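You operate a simulated robot arm through the tools that you are given. There is no shell and no other tool.

Carry out the task below with a simulated robot arm. There is one attempt and no reset: what you move stays moved.

## Task
Switch the pump off, unplug it, close the socket and park the hose.
Fine: off first; plug in the black holder, teal stopper in the blue socket, green hose in the green holder. Set down upright: pump plug, green hose end.

Only the result counts: the job must be done as asked and must still hold three seconds after the hand-in. Knocking over, shifting, dropping, spilling or breaking anything else fails it. A push-on lid holds only when it is set on centred and level and pressed home; a screw cap is set on level and turned clockwise until tight.

## Robot
A 7-joint arm with a two-finger parallel gripper, fixed in place. Base frame: the origin is on the floor under the middle of its stand, x ahead of it, y to its left, z up. Readings come in mm, rad, newtons and seconds.
It reaches about 1247 mm from its shoulder. Its first joint turns from -2.304 to 2.304 rad. Payload 3.91 kg.
Tool frame: the origin (TCP) lies between the finger pads and is the grasp point; the fingertips stand 30 mm ahead of it; z points along the fingers, y is the line along which they close. Largest opening 110 mm; finger width 20, thickness 10; the body of the gripper, 48 by 112 mm, starts 55 mm behind the TCP.
Orientation is that of the tool frame in the base frame, as [roll, pitch, yaw] about the fixed x, y, z axes, in that order (R = Rz(yaw) Ry(pitch) Rx(roll)). With the fingers straight down and closing along the base's y, the tool's x points along the base's -x, its y along +y and its z along -z.

## Interface
- The arm moves only by the tool step_arm. Its argument "targets" is a list that holds one entry, the list of rows, each a list of 7 numbers: the turn, a rotation vector about the base's x, y, z in units of 60 degrees (1.0 is 60 degrees), then the shift along the base's x, y, z in units of 500 mm (1.0 is 500 mm), then the finger opening in mm, from 0 to 110. In form: [[[ax, ay, az, x, y, z, jaw], ...]]. A call has 1 to 20 rows; each row is the pose to reach, as a shift and turn from the pose commanded when the call began. A call with a number of a shift or a turn outside -1 to 1 is refused whole. Rows are played at 5 a second. More than 50 mm and 0.15 rad between two rows, or a gripper value outside its range, and nothing of the call is played. A pose out of reach is approached as far as the arm can. The call stops where the force on the tool passes 40 N (or 10 N more than at its start, if that is more) or the arm is blocked; 0.2 s more then pass. Each finger travels about 108 mm/s and halts on what it meets, pressing with about 40 N; the grip force reading is that of the motor and also rises with nothing between the fingers. The clock runs only during rows and for 0.2 s after the last one: add rows that repeat a pose to give the fingers time. The reply holds the time, the measured pose of the TCP, the force on the tool along the base axes, the opening and the grip force, in the units named above and with some noise, with the torque about the TCP (base axes, N m) and any sound that the robot's microphone picked up.
- Cameras (640 x 400 px; columns grow to the right, rows downward): "scene" is fixed at [392.5, 497, 1433.2]; the picture's right is [-0.53, -0.85, 0.00], its down [-0.06, 0.03, -1.00] and it looks along [0.85, -0.53, -0.07] (base axes); focal length 214 px, centre (320, 200). "wrist" rides on the gripper at [72, 17, -103] in the tool frame; the picture's right is [-0.23, 0.97, 0.00], its down [-0.76, -0.18, -0.62] and it looks along [-0.61, -0.14, 0.78] (tool axes); focal length 222 px, centre (320, 200). There is no depth. A picture from a camera that has moved, and an enlarged one, comes with that camera's place and axes in the base frame and with its lens. The place of the scene camera against the robot may be out by one fixed shift of up to 25 mm in any direction.
- camera(camera): a new picture of that camera. No time passes.
- zoom(camera, box): a new picture of the part [left, top, right, bottom] of that camera's present view, enlarged. No time passes.
- job_done(): hands the job in; it is judged then, once.

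Places have to be worked out from the pictures, the camera data and where the tool is seen. Open the gripper and draw the arm clear of the work before you hand the job in, unless the task says otherwise.

The tools are called as name(argument=value, ...) on one line, values as JSON. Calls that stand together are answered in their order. step_arm: Moves the arm, as the interface text tells. Its arguments: {"type":"object","properties":{"targets":{"type":"array"}},"required":["targets"]} The other tools are called the same way: camera (camera) takes a picture; zoom (camera, box) takes an enlarged picture of a part of a camera's view; job_done () hands the job in.

At the start:

```text
time_s: 0.0
ee_pos: [232.0, 638.1, 1238.6]
ee_rot: [-3.14, -0.001, -3.141]
ft_force: [-0.4, -0.6, -0.2]
moment: [-0.01, -0.01, -0.03]
width: 109.7
grasp_force: 0.1
```

scene: 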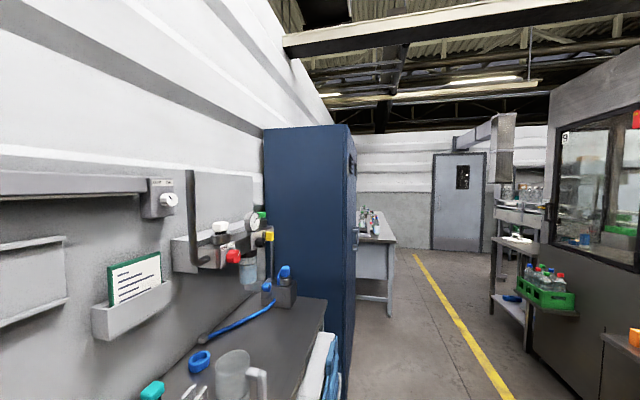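
wrist: 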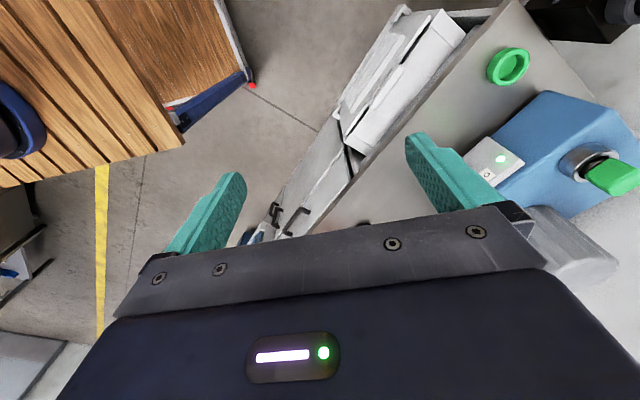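

I begin by looking closely at both camera views to find the pump, plug, socket, stopper, holders and hose.

zoom(camera="wrist", box=[400, 0, 640, 200])

zoom(camera="scene", box=[60, 160, 360, 400])

zoom(camera="wrist", box=[0, 0, 400, 250])

```text
2.00 times, centred on (520, 100) of wrist
camera zoom: at [158.9, 655.6, 1341.2], right [0.23, 0.97, 0.0], down [0.76, -0.18, 0.62], along [0.61, -0.14, -0.78], focal length 444 px, centre (-80, 400)
```

zoom: 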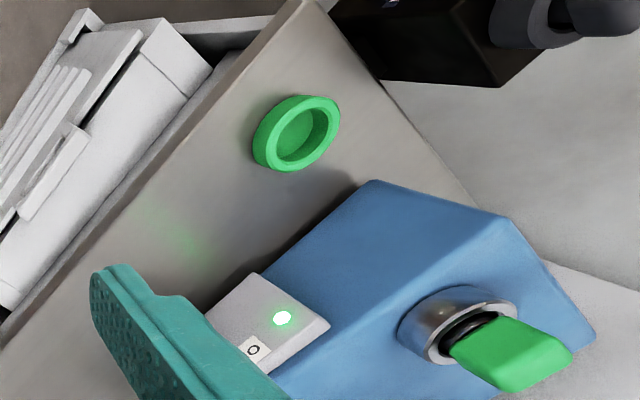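

```text
1.67 times, centred on (210, 280) of scene
camera zoom: at [392.5, 497.0, 1433.2], right [-0.53, -0.85, 0.0], down [-0.06, 0.03, -1.0], along [0.85, -0.53, -0.07], focal length 358 px, centre (503, 67)
```

zoom: 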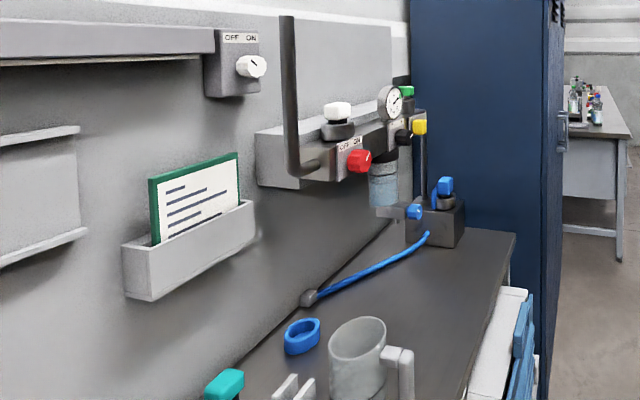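

```text
1.60 times, centred on (200, 125) of wrist
camera zoom: at [158.9, 655.6, 1341.2], right [0.23, 0.97, 0.0], down [0.76, -0.18, 0.62], along [0.61, -0.14, -0.78], focal length 355 px, centre (512, 320)
```

zoom: 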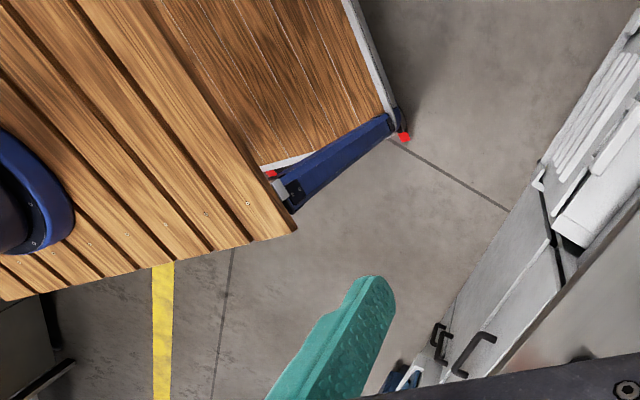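

The wrist view shows a blue box with a green plug, a switch with a green lamp and a green ring to the left (+y). The scene view shows a second bench ahead. I turn the wrist about the vertical by +60° in place to see the left side better.

step_arm(targets=[[[0, 0, 0.125, 0, 0, 0, 110], [0, 0, 0.25, 0, 0, 0, 110], [0, 0, 0.375, 0, 0, 0, 110], [0, 0, 0.5, 0, 0, 0, 110], [0, 0, 0.625, 0, 0, 0, 110], [0, 0, 0.75, 0, 0, 0, 110], [0, 0, 0.875, 0, 0, 0, 110], [0, 0, 1.0, 0, 0, 0, 110]]])

camera(camera="wrist")

```text
time_s: 1.8
ee_pos: [230.0, 637.7, 1238.5]
ee_rot: [3.141, 0.0, -2.091]
ft_force: [-0.2, -0.5, -0.1]
moment: [0.02, -0.04, 0.01]
width: 110.3
grasp_force: 0.1
```

```text
taken
camera wrist: at [180.4, 584.1, 1341.2], right [-0.73, 0.68, 0.0], down [0.53, 0.57, 0.62], along [0.42, 0.46, -0.78], focal length 222 px, centre (320, 200)
```

wrist: 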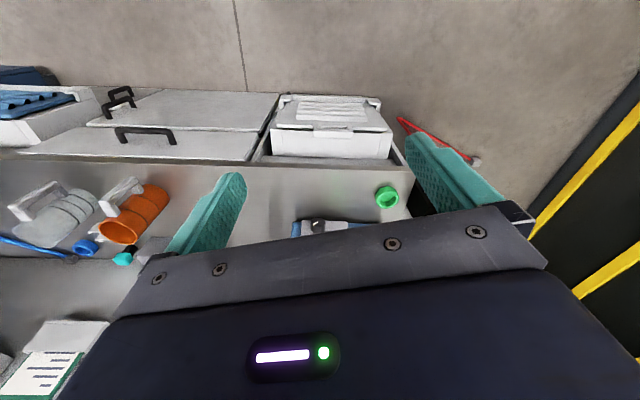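

I now see one long bench along the left wall: pump and green holder at small x, then orange mug, glass mug, teal stopper and blue ring at larger x. I turn 30° more so the camera faces the wall, and back off and rise to get the whole layout.

step_arm(targets=[[[0, 0, 0.1, 0, -0.06, 0.04, 110], [0, 0, 0.2, 0, -0.12, 0.08, 110], [0, 0, 0.3, 0, -0.18, 0.12, 110], [0, 0, 0.4, 0, -0.24, 0.16, 110], [0, 0, 0.5, 0, -0.3, 0.2, 110], [0, 0, 0.5, 0, -0.3, 0.2, 110]]])

camera(camera="wrist")

```text
time_s: 3.2
ee_pos: [231.0, 486.8, 1336.3]
ee_rot: [-3.14, 0.001, -1.57]
ft_force: [0.8, 0.0, 0.0]
moment: [-0.01, -0.01, 0.02]
width: 110.0
grasp_force: 0.2
```

```text
taken
camera wrist: at [215.7, 413.7, 1440.8], right [-0.97, 0.23, 0.0], down [0.18, 0.76, 0.62], along [0.14, 0.61, -0.78], focal length 222 px, centre (320, 200)
```

wrist: 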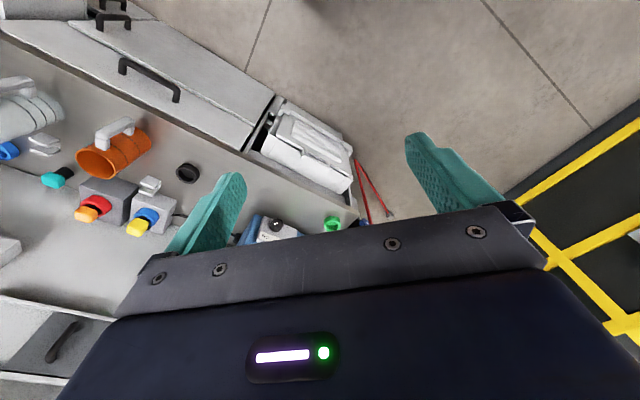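

I can now see a black ring holder, two grey socket boxes with coloured plugs, and the pump partly hidden by a finger. I tilt the camera up towards the wall to get the obscured part.

step_arm(targets=[[[0.12, 0, 0, 0, -0.02, 0, 110], [0.24, 0, 0, 0, -0.04, 0, 110], [0.36, 0, 0, 0, -0.06, 0, 110], [0.48, 0, 0, 0, -0.08, 0, 110], [0.6, 0, 0, 0, -0.1, 0, 110], [0.6, 0, 0, 0, -0.1, 0, 110]]])

camera(camera="wrist")

zoom(camera="wrist", box=[0, 0, 320, 200])

zoom(camera="wrist", box=[240, 80, 440, 205])

```text
time_s: 4.6
ee_pos: [229.7, 438.5, 1337.8]
ee_rot: [3.141, 0.63, -1.572]
ft_force: [-0.1, -0.2, 0.3]
moment: [-0.04, 0.01, -0.01]
width: 109.7
grasp_force: 0.0
```

```text
taken
camera wrist: at [214.4, 319.0, 1378.9], right [-0.97, 0.18, 0.13], down [0.18, 0.25, 0.95], along [0.14, 0.95, -0.27], focal length 222 px, centre (320, 200)
```

wrist: 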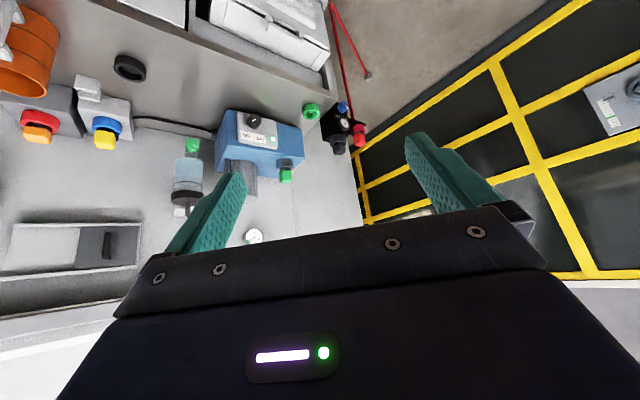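

```text
2.00 times, centred on (160, 100) of wrist
camera zoom: at [214.4, 319.0, 1378.9], right [-0.97, 0.18, 0.13], down [0.18, 0.25, 0.95], along [0.14, 0.95, -0.27], focal length 444 px, centre (640, 400)
```

zoom: 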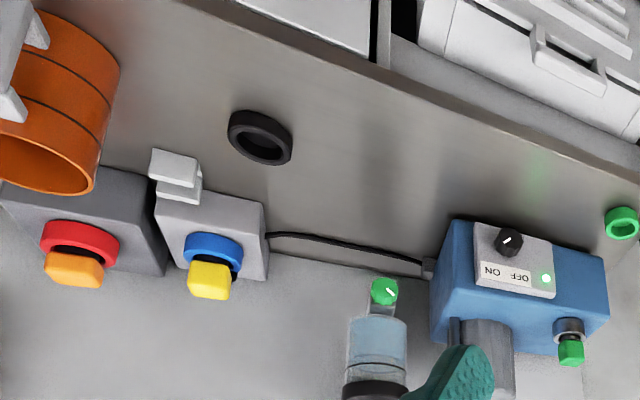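

```text
3.20 times, centred on (340, 142) of wrist
camera zoom: at [214.4, 319.0, 1378.9], right [-0.97, 0.18, 0.13], down [0.18, 0.25, 0.95], along [0.14, 0.95, -0.27], focal length 711 px, centre (256, 384)
```

zoom: 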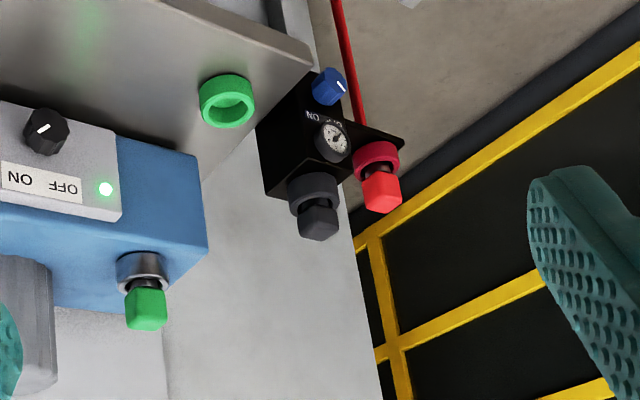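

The layout is clearer. The blue pump box has an OFF/ON knob and a lit lamp at about [484,918,896], and a cable runs from it to a grey box whose blue socket holds a yellow plug at about [832,746,982]. The black ring is near [672,662,880], the green ring near [303,988,859], and a teal item near [1110,594,864]. I swing over to survey the socket and stopper area, staying high and far from everything.

step_arm(targets=[[[0, 0, -0.058, 0.07, -0.031, 0, 110], [0, 0, -0.116, 0.14, -0.062, 0, 110], [0, 0, -0.174, 0.21, -0.094, 0, 110], [0, 0, -0.232, 0.28, -0.125, 0, 110], [0, 0, -0.29, 0.35, -0.157, 0, 110], [0, 0, -0.348, 0.42, -0.188, 0, 110], [0, 0, -0.406, 0.49, -0.22, 0, 110], [0, 0, -0.464, 0.56, -0.25, 0, 110], [0, 0, -0.522, 0.63, -0.282, 0, 110], [0, 0, -0.58, 0.7, -0.313, 0, 110], [0, 0, -0.638, 0.77, -0.345, 0, 110], [0, 0, -0.69, 0.84, -0.376, 0, 110], [0, 0, -0.69, 0.84, -0.376, 0, 110]]])

camera(camera="wrist")

zoom(camera="wrist", box=[160, 40, 480, 240])

camera(camera="scene")

```text
time_s: 7.4
ee_pos: [650.1, 249.4, 1340.7]
ee_rot: [3.14, 0.63, -2.293]
ft_force: [0.1, -0.5, 0.2]
moment: [-0.01, -0.04, -0.02]
width: 110.0
grasp_force: 0.1
```

```text
taken
camera wrist: at [559.3, 171.7, 1380.8], right [-0.61, 0.78, 0.13], down [0.3, 0.07, 0.95], along [0.73, 0.62, -0.28], focal length 222 px, centre (320, 200)
```

wrist: 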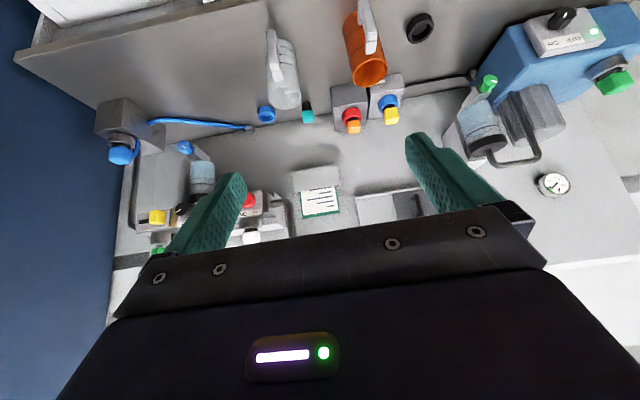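

```text
2.00 times, centred on (320, 140) of wrist
camera zoom: at [559.3, 171.7, 1380.8], right [-0.61, 0.78, 0.13], down [0.3, 0.07, 0.95], along [0.73, 0.62, -0.28], focal length 444 px, centre (320, 320)
```

zoom: 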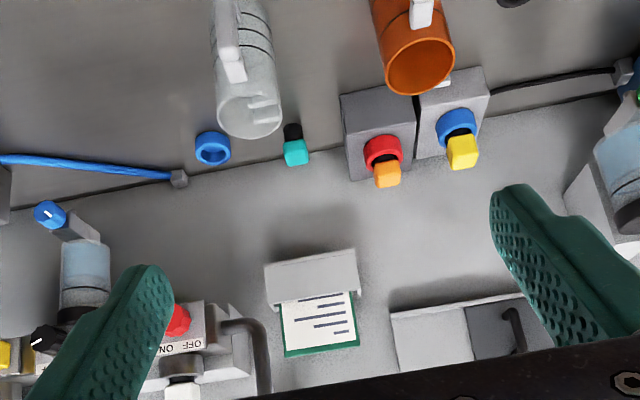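

```text
taken
```

scene: 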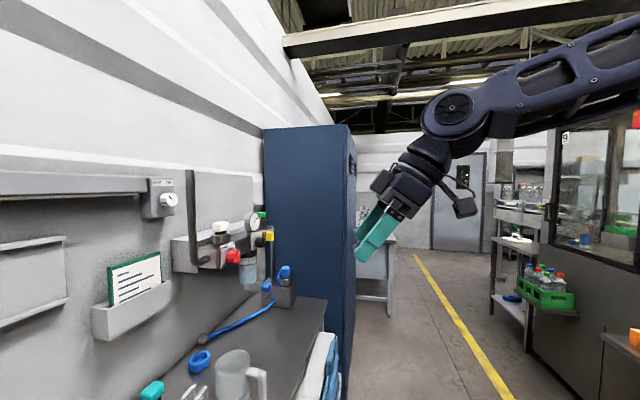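

The arrangement is now clear: the grey box with the blue socket ring holds the yellow plug on the pump's black cable, the teal stopper stands near the wall, and the glass and orange mugs stand nearby. I move in front of the pump to inspect its knob, which I judge to be near [480,920,896].

step_arm(targets=[[[0, 0, 0, -0.041, 0.06, -0.02, 110], [0, 0, 0, -0.083, 0.12, -0.05, 110], [0, 0, 0, -0.124, 0.18, -0.09, 110], [0, 0, 0, -0.166, 0.24, -0.13, 110], [0, 0, 0, -0.207, 0.3, -0.17, 110], [0, 0, 0, -0.248, 0.36, -0.21, 110], [0, 0, 0, -0.29, 0.42, -0.25, 110], [0, 0, 0, -0.331, 0.48, -0.29, 110], [0, 0, 0, -0.372, 0.54, -0.33, 110], [0, 0, 0, -0.414, 0.6, -0.37, 110], [0, 0, 0, -0.455, 0.66, -0.4, 110], [0, 0, 0, -0.497, 0.72, -0.43, 110], [0, 0, 0, -0.538, 0.78, -0.46, 110], [0, 0, 0, -0.579, 0.84, -0.5, 110], [0, 0, 0, -0.62, 0.9, -0.54, 110], [0, 0, 0, -0.662, 0.96, -0.58, 110], [0, 0, 0, -0.662, 0.96, -0.58, 110]]])

camera(camera="wrist")

zoom(camera="wrist", box=[240, 60, 400, 160])

```text
time_s: 11.0
ee_pos: [319.7, 733.0, 1046.5]
ee_rot: [-3.14, 0.628, -2.293]
ft_force: [0.0, -1.0, -0.2]
moment: [0.02, 0.01, 0.03]
width: 110.0
grasp_force: 0.1
```

```text
taken
camera wrist: at [228.5, 653.7, 1087.7], right [-0.61, 0.78, 0.13], down [0.3, 0.07, 0.95], along [0.73, 0.62, -0.28], focal length 222 px, centre (320, 200)
```

wrist: 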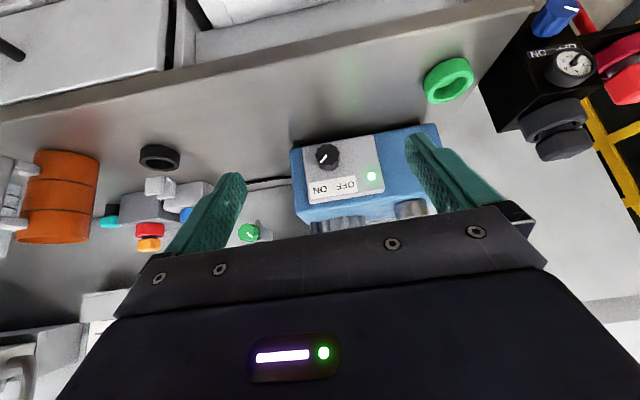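

```text
4.00 times, centred on (320, 110) of wrist
camera zoom: at [228.5, 653.7, 1087.7], right [-0.61, 0.78, 0.13], down [0.3, 0.07, 0.95], along [0.73, 0.62, -0.28], focal length 888 px, centre (320, 560)
```

zoom: 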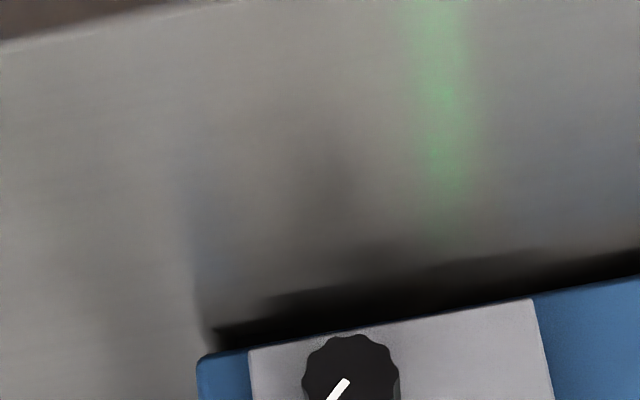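

The pump's front panel faces the bench edge, and the knob sits at about pixel (327,157). I zoom on the panel to read the pointer.

zoom(camera="wrist", box=[280, 120, 400, 195])

zoom(camera="wrist", box=[380, 20, 620, 170])

zoom(camera="wrist", box=[0, 110, 240, 260])

```text
5.33 times, centred on (340, 158) of wrist
camera zoom: at [228.5, 653.7, 1087.7], right [-0.61, 0.78, 0.13], down [0.3, 0.07, 0.95], along [0.73, 0.62, -0.28], focal length 1185 px, centre (213, 427)
```

zoom: 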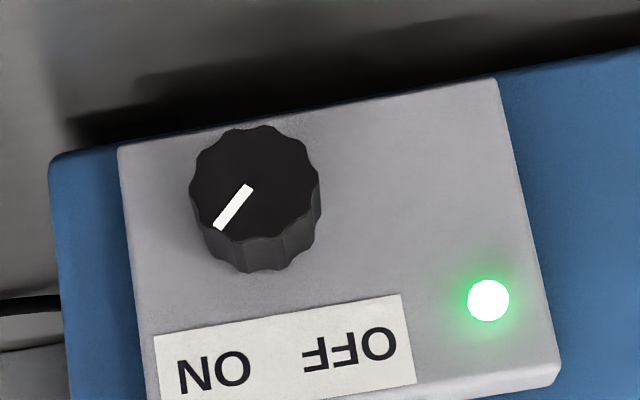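

```text
2.67 times, centred on (500, 95) of wrist
camera zoom: at [228.5, 653.7, 1087.7], right [-0.61, 0.78, 0.13], down [0.3, 0.07, 0.95], along [0.73, 0.62, -0.28], focal length 592 px, centre (-160, 480)
```

zoom: 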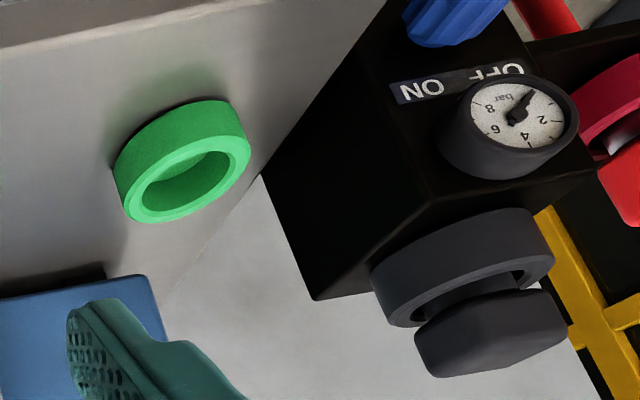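

```text
2.67 times, centred on (120, 185) of wrist
camera zoom: at [228.5, 653.7, 1087.7], right [-0.61, 0.78, 0.13], down [0.3, 0.07, 0.95], along [0.73, 0.62, -0.28], focal length 592 px, centre (853, 240)
```

zoom: 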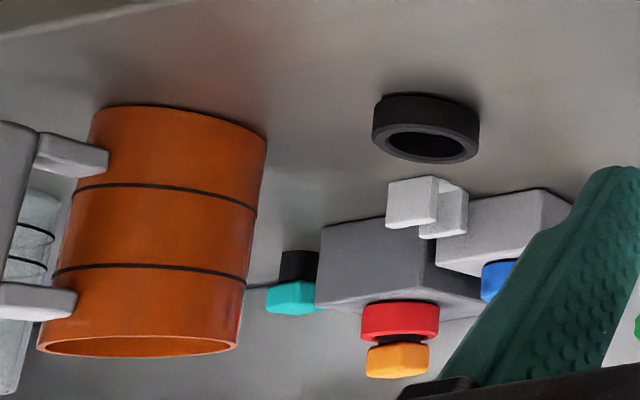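

The pointer is at ON (upper right when upright), with OFF to the left, so the knob must turn counter-clockwise seen from the front. Its face is near [473,891,916] and its axis is horizontal towards the bench edge. I pitch the tool up to horizontal here, still 200 mm above the bench.

step_arm(targets=[[[0.084, -0.074, 0, 0, 0, 0.01, 110], [0.168, -0.148, 0, 0, 0, 0.02, 110], [0.252, -0.222, 0, 0, 0, 0.03, 110], [0.336, -0.296, 0, 0, 0, 0.04, 110], [0.42, -0.37, 0, 0, 0, 0.04, 110], [0.504, -0.444, 0, 0, 0, 0.04, 110], [0.588, -0.518, 0, 0, 0, 0.04, 110], [0.673, -0.593, 0, 0, 0, 0.04, 110], [0.673, -0.593, 0, 0, 0, 0.04, 110]]])

camera(camera="wrist")

```text
time_s: 13.0
ee_pos: [319.2, 730.1, 1067.2]
ee_rot: [2.822, 1.57, -2.608]
ft_force: [-0.2, -0.8, 0.1]
moment: [0.0, -0.01, -0.01]
width: 110.2
grasp_force: 0.0
```

```text
taken
camera wrist: at [239.0, 664.3, 995.2], right [-0.73, 0.64, 0.23], down [-0.28, -0.58, 0.76], along [0.62, 0.49, 0.61], focal length 222 px, centre (320, 200)
```

wrist: 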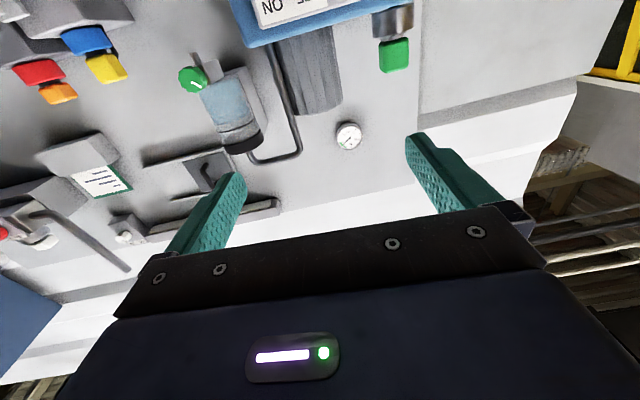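

The tool is horizontal. I now roll it about its own axis by about 79° counter-clockwise (seen from the front), so the camera ends up beside the tool instead of below it.

step_arm(targets=[[[-0.079, -0.09, 0, 0, 0, 0, 110], [-0.158, -0.179, 0, 0, 0, 0, 110], [-0.237, -0.269, 0, 0, 0, 0, 110], [-0.316, -0.359, 0, 0, 0, 0, 110], [-0.395, -0.449, 0, 0, 0, 0, 110], [-0.475, -0.538, 0, 0, 0, 0, 110], [-0.554, -0.628, 0, 0, 0, 0, 110], [-0.633, -0.718, 0, 0, 0, 0, 110], [-0.712, -0.807, 0, 0, 0, 0, 110], [-0.791, -0.897, 0, 0, 0, 0, 110], [-0.87, -0.987, 0, 0, 0, 0, 110], [-0.87, -0.987, 0, 0, 0, 0, 110]]])

camera(camera="wrist")

```text
time_s: 15.6
ee_pos: [319.4, 731.1, 1067.1]
ee_rot: [-1.574, 0.192, -0.723]
ft_force: [1.7, 0.2, -0.1]
moment: [-0.01, 0.0, 0.02]
width: 109.8
grasp_force: 0.1
```

```text
taken
camera wrist: at [302.5, 608.6, 1037.6], right [-0.31, 0.27, -0.91], down [-0.95, 0.01, 0.32], along [0.09, 0.96, 0.25], focal length 222 px, centre (320, 200)
```

wrist: 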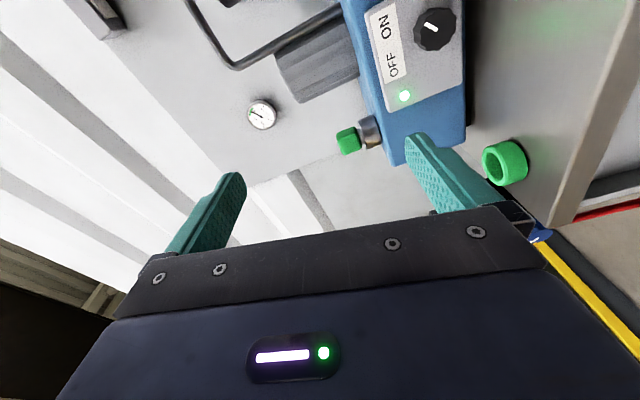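

I can see the panel and the green outlet from the side. I zoom on the panel to determine its tilt and heading precisely.

zoom(camera="wrist", box=[330, 0, 490, 100])

zoom(camera="wrist", box=[300, 80, 460, 180])

```text
4.00 times, centred on (410, 50) of wrist
camera zoom: at [302.5, 608.6, 1037.6], right [-0.31, 0.27, -0.91], down [-0.95, 0.01, 0.32], along [0.09, 0.96, 0.25], focal length 888 px, centre (-40, 800)
```

zoom: 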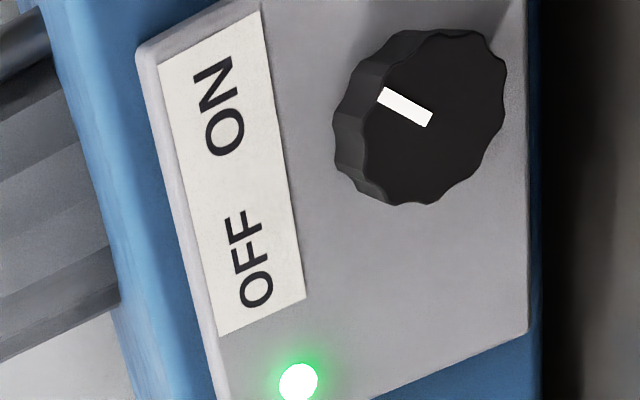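

```text
4.00 times, centred on (380, 130) of wrist
camera zoom: at [302.5, 608.6, 1037.6], right [-0.31, 0.27, -0.91], down [-0.95, 0.01, 0.32], along [0.09, 0.96, 0.25], focal length 888 px, centre (80, 480)
```

zoom: 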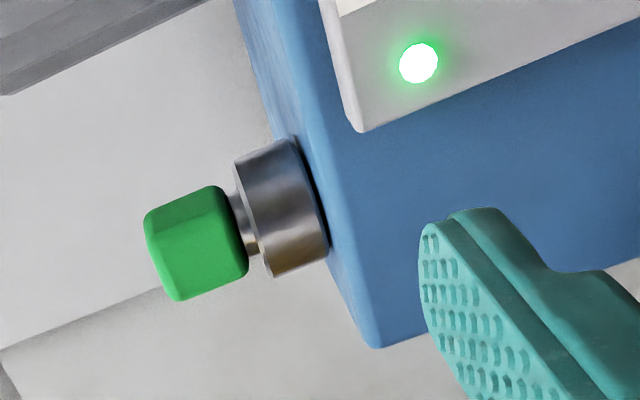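

The panel is vertical, facing about 43–45° from the x axis. I need the bench height for clearance, so I zoom on the green ring and its base in this view.

zoom(camera="wrist", box=[450, 110, 610, 210])

```text
4.00 times, centred on (530, 160) of wrist
camera zoom: at [302.5, 608.6, 1037.6], right [-0.31, 0.27, -0.91], down [-0.95, 0.01, 0.32], along [0.09, 0.96, 0.25], focal length 888 px, centre (-520, 360)
```

zoom: 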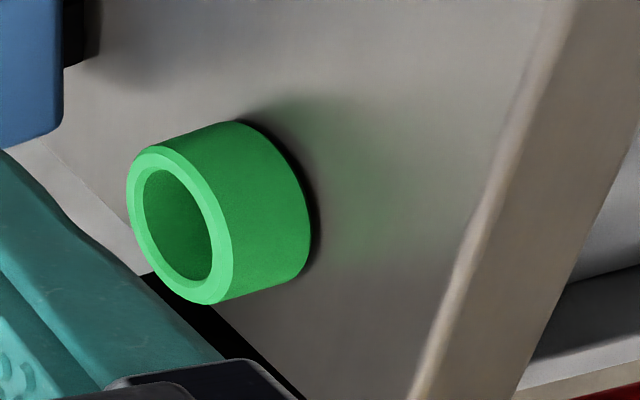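

The green ring is about 25 mm tall with its top near z 871, so the bench surface is near z 846 and the knob axis is about 68 mm above it. To keep the gripper body clear I want the camera above the tool, so I roll a further 79° counter-clockwise here in free space to test the wrist range.

step_arm(targets=[[[-0.079, -0.09, 0, 0, 0, 0, 110], [-0.158, -0.179, 0, 0, 0, 0, 110], [-0.237, -0.269, 0, 0, 0, 0, 110], [-0.316, -0.359, 0, 0, 0, 0, 110], [-0.395, -0.449, 0, 0, 0, 0, 110], [-0.475, -0.538, 0, 0, 0, 0, 110], [-0.554, -0.628, 0, 0, 0, 0, 110], [-0.633, -0.718, 0, 0, 0, 0, 110], [-0.712, -0.807, 0, 0, 0, 0, 110], [-0.791, -0.897, 0, 0, 0, 0, 110], [-0.87, -0.987, 0, 0, 0, 0, 110], [-0.87, -0.987, 0, 0, 0, 0, 110]]])

camera(camera="wrist")

```text
time_s: 18.2
ee_pos: [319.4, 729.5, 1067.1]
ee_rot: [-1.567, -1.185, -0.728]
ft_force: [0.0, 0.7, 0.2]
moment: [0.01, 0.0, -0.01]
width: 109.9
grasp_force: 0.1
```

```text
taken
camera wrist: at [284.2, 624.5, 1128.6], right [0.61, -0.54, -0.58], down [-0.75, -0.17, -0.64], along [0.25, 0.82, -0.51], focal length 222 px, centre (320, 200)
```

wrist: 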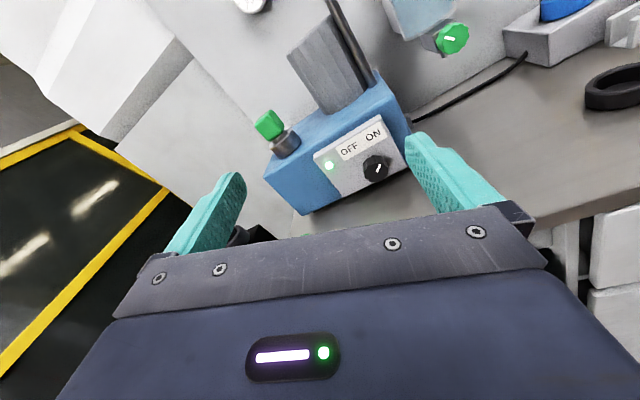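

The wrist reached that with the camera above and the pump upright in view; it hangs on a wall bracket, clear of the bench. I test another 60° of roll here, to be sure the turn itself is feasible.

step_arm(targets=[[[-0.083, -0.094, 0, 0, 0, 0, 110], [-0.165, -0.187, 0, 0, 0, 0, 110], [-0.248, -0.281, 0, 0, 0, 0, 110], [-0.331, -0.375, 0, 0, 0, 0, 110], [-0.414, -0.469, 0, 0, 0, 0, 110], [-0.496, -0.563, 0, 0, 0, 0, 110], [-0.579, -0.656, 0, 0, 0, 0, 110], [-0.661, -0.75, 0, 0, 0, 0, 110], [-0.661, -0.75, 0, 0, 0, 0, 110]]])

camera(camera="wrist")

```text
time_s: 20.2
ee_pos: [319.8, 730.2, 1067.4]
ee_rot: [1.569, -0.909, 2.424]
ft_force: [0.7, 0.3, -0.2]
moment: [0.02, 0.04, -0.01]
width: 109.7
grasp_force: 0.1
```

```text
taken
camera wrist: at [228.9, 673.4, 1135.3], right [0.68, -0.6, 0.42], down [-0.16, -0.68, -0.71], along [0.71, 0.42, -0.56], focal length 222 px, centre (320, 200)
```

wrist: 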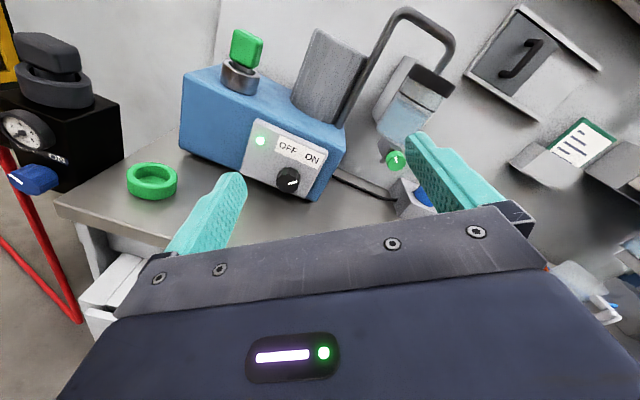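

The wrist has enough range. I zoom in here to triangulate the knob, ring and green hose end.

zoom(camera="wrist", box=[240, 120, 360, 195])

zoom(camera="wrist", box=[100, 20, 340, 170])

zoom(camera="wrist", box=[80, 130, 240, 230])

```text
5.33 times, centred on (300, 158) of wrist
camera zoom: at [228.9, 673.4, 1135.3], right [0.68, -0.6, 0.42], down [-0.16, -0.68, -0.71], along [0.71, 0.42, -0.56], focal length 1185 px, centre (427, 427)
```

zoom: 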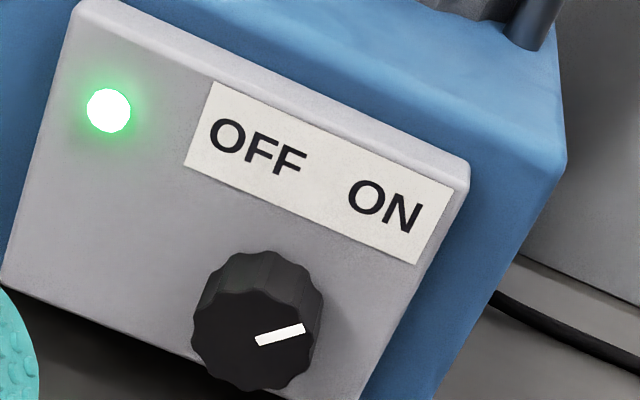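

```text
2.67 times, centred on (220, 95) of wrist
camera zoom: at [228.9, 673.4, 1135.3], right [0.68, -0.6, 0.42], down [-0.16, -0.68, -0.71], along [0.71, 0.42, -0.56], focal length 592 px, centre (587, 480)
```

zoom: 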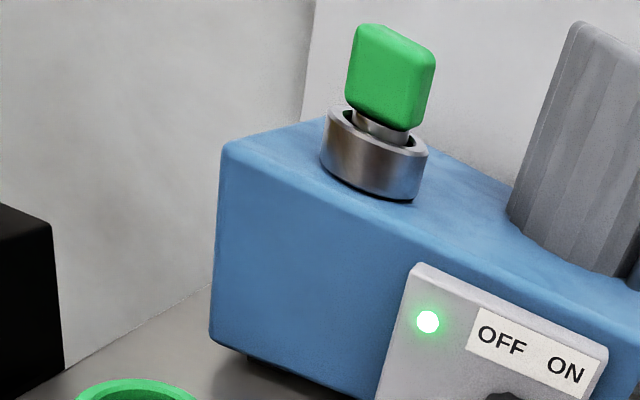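

```text
4.00 times, centred on (160, 180) of wrist
camera zoom: at [228.9, 673.4, 1135.3], right [0.68, -0.6, 0.42], down [-0.16, -0.68, -0.71], along [0.71, 0.42, -0.56], focal length 888 px, centre (960, 280)
```

zoom: 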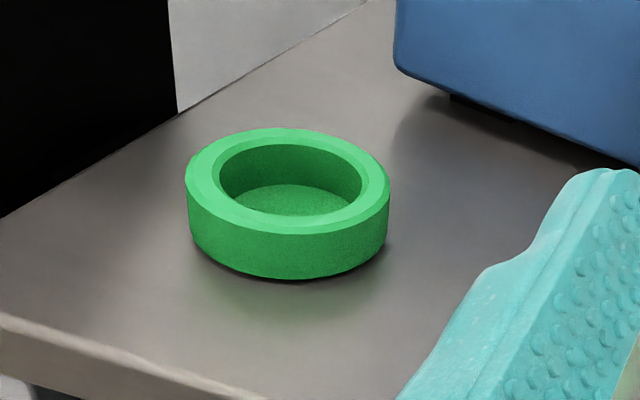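

Triangulation puts the knob face at about [477,893,912]. I bring the roll back so the camera is directly above, and move to a standoff in front of the knob, still ahead of the bench edge and high.

step_arm(targets=[[[0.07, 0.08, 0, 0.023, 0.027, -0.022, 70], [0.139, 0.159, 0, 0.047, 0.054, -0.045, 70], [0.209, 0.239, 0, 0.07, 0.081, -0.067, 70], [0.278, 0.318, 0, 0.093, 0.108, -0.09, 70], [0.348, 0.398, 0, 0.117, 0.135, -0.112, 70], [0.417, 0.477, 0, 0.14, 0.162, -0.135, 70], [0.417, 0.477, 0, 0.14, 0.162, -0.135, 70]]])

step_arm(targets=[[[0, 0, -0.03, 0, 0, -0.06, 70], [0, 0, -0.06, 0, 0, -0.12, 70], [0, 0, -0.088, 0, 0, -0.17, 70], [0, 0, -0.088, 0, 0, -0.17, 70]]])

camera(camera="wrist")

```text
time_s: 21.8
ee_pos: [387.9, 810.2, 999.8]
ee_rot: [-1.612, -1.568, -0.681]
ft_force: [0.4, 0.7, 0.5]
moment: [0.01, -0.01, 0.0]
width: 69.9
grasp_force: 0.0
```

```text
time_s: 22.8
ee_pos: [389.3, 812.7, 914.8]
ee_rot: [-1.498, -1.567, -0.886]
ft_force: [0.4, 0.4, 1.1]
moment: [-0.03, 0.01, 0.01]
width: 70.0
grasp_force: 0.0
```

```text
taken
camera wrist: at [326.5, 729.8, 987.6], right [0.67, -0.71, -0.23], down [-0.58, -0.3, -0.76], along [0.47, 0.64, -0.61], focal length 222 px, centre (320, 200)
```

wrist: 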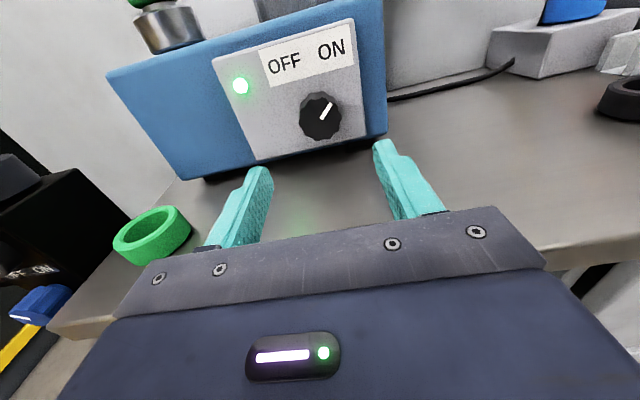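

The knob now appears at column 320, right on the tool's axis. I zoom to check panel alignment, pointer and the bench clearance.

zoom(camera="wrist", box=[200, 20, 400, 145])

zoom(camera="wrist", box=[40, 170, 240, 295])

```text
3.20 times, centred on (300, 82) of wrist
camera zoom: at [326.5, 729.8, 987.6], right [0.67, -0.71, -0.23], down [-0.58, -0.3, -0.76], along [0.47, 0.64, -0.61], focal length 711 px, centre (384, 576)
```

zoom: 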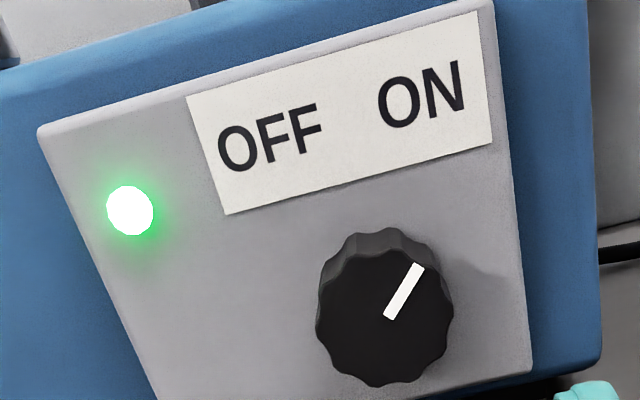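

```text
3.20 times, centred on (140, 232) of wrist
camera zoom: at [326.5, 729.8, 987.6], right [0.67, -0.71, -0.23], down [-0.58, -0.3, -0.76], along [0.47, 0.64, -0.61], focal length 711 px, centre (896, 96)
```

zoom: 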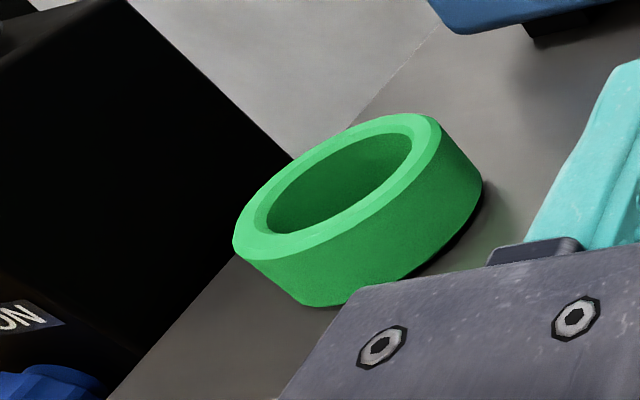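

The alignment looks good. To pin the knob's depth I raise the tool by 60 mm for a parallax measurement.

step_arm(targets=[[[0, 0, 0, 0, 0, 0.06, 70], [0, 0, 0, 0, 0, 0.12, 70], [0, 0, 0, 0, 0, 0.12, 70], [0, 0, 0, 0, 0, 0.12, 70]]])

zoom(camera="wrist", box=[200, 40, 440, 190])

camera(camera="wrist")

```text
time_s: 23.8
ee_pos: [389.2, 812.1, 977.2]
ee_rot: [-1.594, -1.568, -0.79]
ft_force: [0.0, 0.0, 0.5]
moment: [0.02, -0.01, 0.02]
width: 70.1
grasp_force: 0.1
```

```text
2.67 times, centred on (320, 115) of wrist
camera zoom: at [327.0, 728.1, 1048.9], right [0.67, -0.71, -0.23], down [-0.58, -0.3, -0.76], along [0.47, 0.64, -0.61], focal length 592 px, centre (320, 427)
```

zoom: 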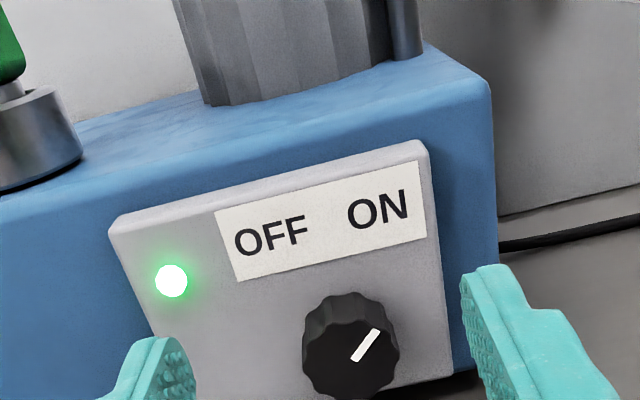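

```text
taken
camera wrist: at [327.0, 728.1, 1048.9], right [0.67, -0.71, -0.23], down [-0.58, -0.3, -0.76], along [0.47, 0.64, -0.61], focal length 222 px, centre (320, 200)
```

wrist: 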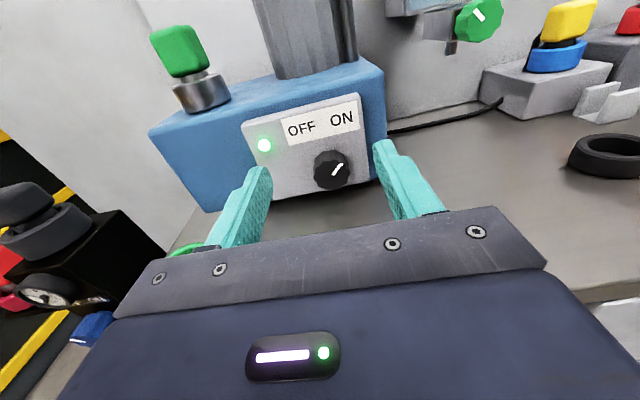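

The LED and sticker parallax put the panel about 127 mm ahead of the TCP, but I want it tighter before closing on the knob. I advance 45 mm, still at least 30 mm short of the knob, and repeat the parallax at two heights.

step_arm(targets=[[[0, 0, 0.015, 0.033, 0.031, 0, 70], [0, 0, 0.015, 0.065, 0.062, 0, 70], [0, 0, 0.015, 0.065, 0.062, 0, 70], [0, 0, 0.015, 0.065, 0.062, 0, 70]]])

zoom(camera="wrist", box=[200, 60, 440, 210])

step_arm(targets=[[[0, 0, 0, 0, 0, -0.04, 70], [0, 0, 0, 0, 0, -0.08, 70], [0, 0, 0, 0, 0, -0.114, 70], [0, 0, 0, 0, 0, -0.114, 70], [0, 0, 0, 0, 0, -0.114, 70]]])

zoom(camera="wrist", box=[200, 20, 440, 170])

camera(camera="wrist")

```text
time_s: 24.8
ee_pos: [422.5, 842.1, 976.1]
ee_rot: [-1.634, -1.567, -0.735]
ft_force: [-0.2, -1.3, -0.8]
moment: [0.03, 0.02, -0.01]
width: 70.0
grasp_force: 0.0
```

```text
2.67 times, centred on (320, 135) of wrist
camera zoom: at [360.3, 758.9, 1048.6], right [0.68, -0.7, -0.23], down [-0.57, -0.31, -0.76], along [0.46, 0.65, -0.61], focal length 592 px, centre (320, 373)
```

zoom: 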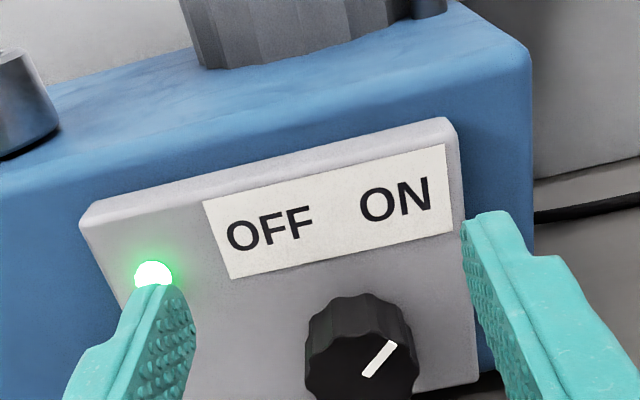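

```text
time_s: 26.0
ee_pos: [421.2, 843.0, 917.9]
ee_rot: [-1.584, -1.568, -0.782]
ft_force: [-0.1, -0.8, 0.2]
moment: [0.02, 0.01, 0.03]
width: 69.9
grasp_force: 0.0
```

```text
2.67 times, centred on (320, 95) of wrist
camera zoom: at [360.5, 759.1, 990.5], right [0.68, -0.7, -0.23], down [-0.57, -0.31, -0.76], along [0.46, 0.65, -0.61], focal length 592 px, centre (320, 480)
```

zoom: 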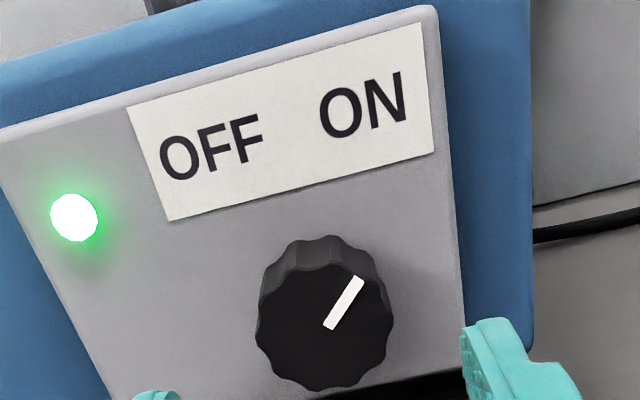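

```text
taken
camera wrist: at [360.5, 759.1, 990.5], right [0.68, -0.7, -0.23], down [-0.57, -0.31, -0.76], along [0.46, 0.65, -0.61], focal length 222 px, centre (320, 200)
```

wrist: 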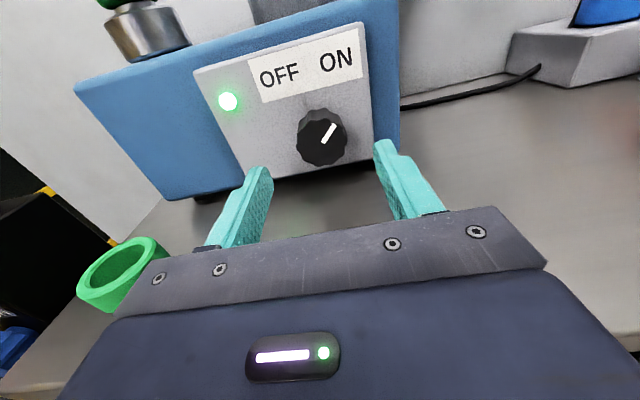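

The refined measurement puts the panel face 84 mm ahead of the TCP, the knob face about 60 mm ahead, and its centre 1 mm above and 2 mm right of the tool axis, with a diameter of about 40 mm. I roll 47° clockwise to the starting grip angle at this standoff.

step_arm(targets=[[[0.08, 0.078, 0, 0, 0, 0, 66], [0.16, 0.157, 0, 0.001, -0.001, 0.001, 66], [0.24, 0.235, 0, 0.002, -0.002, 0.002, 66], [0.32, 0.313, 0, 0.003, -0.003, 0.002, 66], [0.4, 0.391, 0, 0.003, -0.003, 0.002, 66], [0.48, 0.47, 0, 0.003, -0.003, 0.002, 66], [0.56, 0.548, 0, 0.003, -0.003, 0.002, 66], [0.56, 0.548, 0, 0.003, -0.003, 0.002, 66]]])

camera(camera="wrist")

```text
time_s: 27.8
ee_pos: [423.5, 841.0, 920.7]
ee_rot: [-1.575, -0.748, -0.797]
ft_force: [-0.6, -0.3, -0.4]
moment: [0.0, 0.0, 0.02]
width: 65.9
grasp_force: 0.2
```

```text
taken
camera wrist: at [395.1, 722.5, 956.3], right [0.34, -0.35, -0.87], down [-0.92, 0.05, -0.39], along [0.18, 0.93, -0.31], focal length 222 px, centre (320, 200)
```

wrist: 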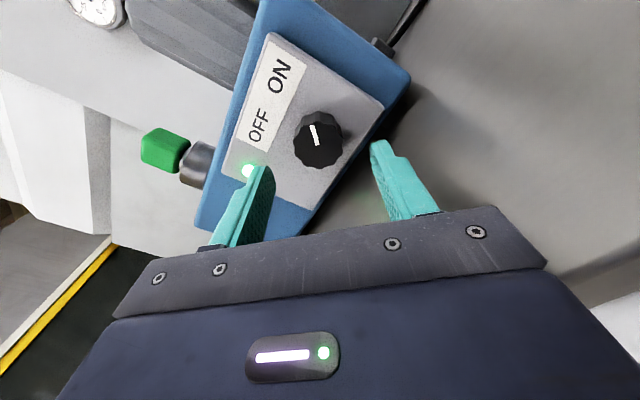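

The knob appears at (318,145), matching the predicted on-axis spot (320,145). I advance 49 mm so the fingertips straddle the knob about 5 mm short of the panel.

step_arm(targets=[[[0, 0, 0, 0.018, 0.018, 0, 66], [0, 0, 0, 0.036, 0.035, 0, 66], [0, 0, 0, 0.053, 0.052, 0, 66], [0, 0, 0, 0.062, 0.061, 0, 66], [0, 0, 0, 0.07, 0.0686, 0, 66], [0, 0, 0, 0.07, 0.0686, 0, 66]]])

camera(camera="wrist")

zoom(camera="wrist", box=[220, 90, 440, 228])

```text
time_s: 29.2
ee_pos: [458.5, 875.0, 919.4]
ee_rot: [-1.572, -0.746, -0.797]
ft_force: [0.1, -0.1, 0.1]
moment: [-0.01, 0.0, 0.03]
width: 65.8
grasp_force: 0.1
```

```text
taken
camera wrist: at [430.9, 756.8, 956.7], right [0.34, -0.36, -0.87], down [-0.92, 0.05, -0.39], along [0.18, 0.93, -0.31], focal length 222 px, centre (320, 200)
```

wrist: 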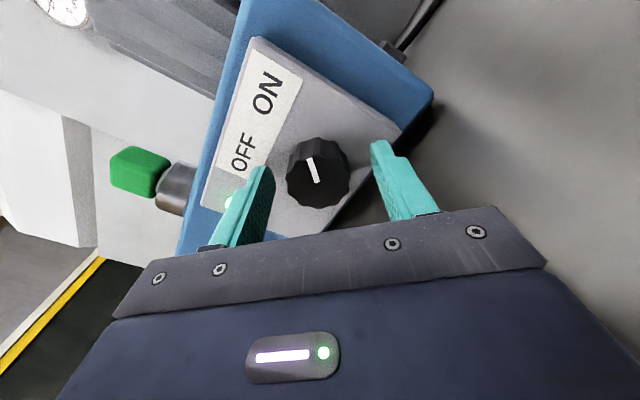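

```text
2.90 times, centred on (330, 159) of wrist
camera zoom: at [430.9, 756.8, 956.7], right [0.34, -0.36, -0.87], down [-0.92, 0.05, -0.39], along [0.18, 0.93, -0.31], focal length 644 px, centre (291, 319)
```

zoom: 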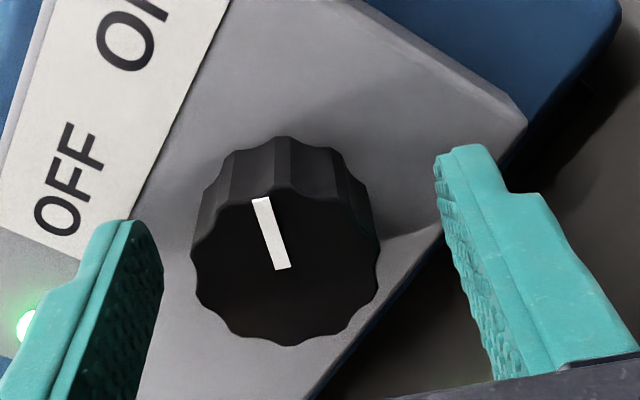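

The knob face sits about 10 mm ahead of the TCP, so the fingertips overlap it by about 20 mm. I close the fingers on the knob.

step_arm(targets=[[[0, 0, 0, 0, 0, 0, 20], [0, 0, 0, 0, 0, 0, 20], [0, 0, 0, 0, 0, 0, 20], [0, 0, 0, 0, 0, 0, 20]]])

zoom(camera="wrist", box=[220, 90, 440, 228])

```text
time_s: 30.2
ee_pos: [458.3, 874.9, 919.9]
ee_rot: [-1.571, -0.747, -0.796]
ft_force: [-1.7, 17.1, 9.3]
moment: [0.56, -0.57, 1.14]
width: 39.8
grasp_force: 44.8
```

```text
2.90 times, centred on (330, 159) of wrist
camera zoom: at [430.3, 757.3, 957.5], right [0.35, -0.35, -0.87], down [-0.92, 0.05, -0.39], along [0.18, 0.93, -0.31], focal length 644 px, centre (291, 319)
```

zoom: 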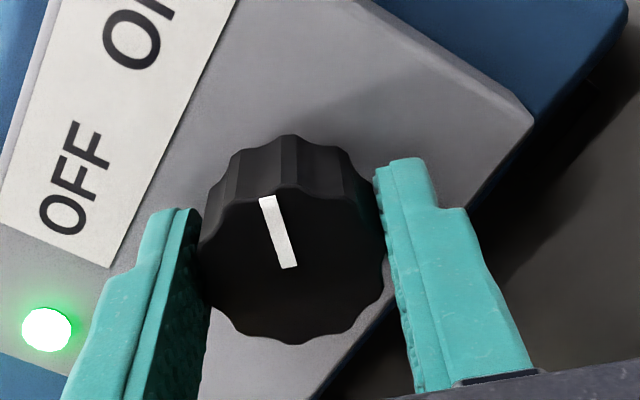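

The knob is gripped at 39.8 mm. About 16 N of side load shows the tool is slightly off-centre, so I shift 1.5 mm along the closing line to relieve it.

step_arm(targets=[[[0, 0, 0, -0.0015, 0.0015, 0.0021, 20], [0, 0, 0, -0.0015, 0.0015, 0.0021, 20]]])

```text
time_s: 30.8
ee_pos: [457.7, 875.4, 921.3]
ee_rot: [-1.573, -0.746, -0.797]
ft_force: [-2.9, -3.4, 6.5]
moment: [0.7, -0.66, 0.55]
width: 39.7
grasp_force: 44.9
```

The load dropped to about 8 N. I now turn the knob counter-clockwise by 45° and check.

step_arm(targets=[[[-0.077, -0.075, 0, 0, 0, 0, 20], [-0.153, -0.15, 0, 0, 0, 0, 20], [-0.23, -0.225, 0, 0, 0, 0, 20], [-0.306, -0.3, 0, 0, 0, 0, 20], [-0.383, -0.375, 0, 0, 0, 0, 20], [-0.46, -0.45, 0, 0, 0, 0, 20], [-0.536, -0.525, 0, 0, 0, 0, 20], [-0.536, -0.525, 0, 0, 0, 0, 20]]])

zoom(camera="wrist", box=[160, 40, 440, 215])

```text
time_s: 32.6
ee_pos: [456.3, 876.0, 921.6]
ee_rot: [-1.544, -1.534, -0.825]
ft_force: [4.1, 4.9, 8.7]
moment: [0.44, -0.47, 1.17]
width: 39.8
grasp_force: 44.8
```

```text
2.29 times, centred on (300, 128) of wrist
camera zoom: at [398.1, 790.1, 992.6], right [0.67, -0.69, -0.26], down [-0.59, -0.29, -0.76], along [0.45, 0.66, -0.6], focal length 508 px, centre (366, 366)
```

zoom: 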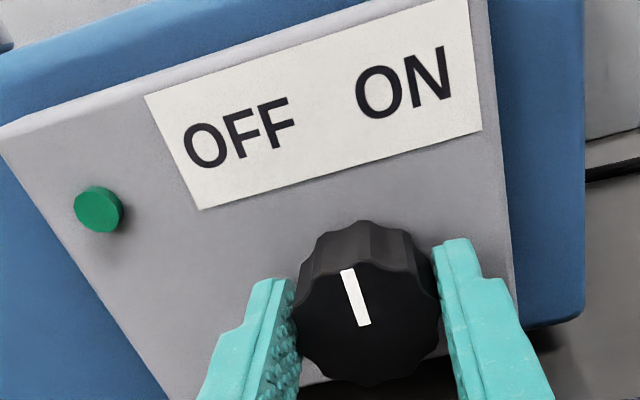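

The knob turned with the tool and the lamp has gone dark. I continue about 45° more so the pointer sits fully at OFF.

step_arm(targets=[[[-0.077, -0.075, 0, 0, 0, 0, 20], [-0.153, -0.15, 0, 0, 0, 0, 20], [-0.23, -0.225, 0, 0, 0, 0, 20], [-0.306, -0.3, 0, 0, 0, 0, 20], [-0.383, -0.375, 0, 0, 0, 0, 20], [-0.46, -0.45, 0, 0, 0, 0, 20], [-0.536, -0.525, 0, 0, 0, 0, 20], [-0.536, -0.525, 0, 0, 0, 0, 20]]])

zoom(camera="wrist", box=[160, 40, 440, 215])

```text
time_s: 34.4
ee_pos: [457.0, 875.7, 921.4]
ee_rot: [1.567, -0.822, 2.349]
ft_force: [9.2, 24.8, 7.2]
moment: [-0.05, 0.63, 1.22]
width: 39.6
grasp_force: 45.4
```

```text
2.29 times, centred on (300, 128) of wrist
camera zoom: at [358.1, 830.6, 984.9], right [0.61, -0.62, 0.5], down [-0.17, -0.71, -0.68], along [0.78, 0.33, -0.54], focal length 508 px, centre (366, 366)
```

zoom: 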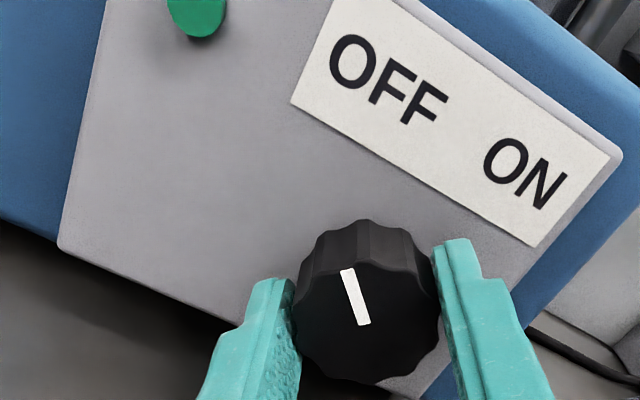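

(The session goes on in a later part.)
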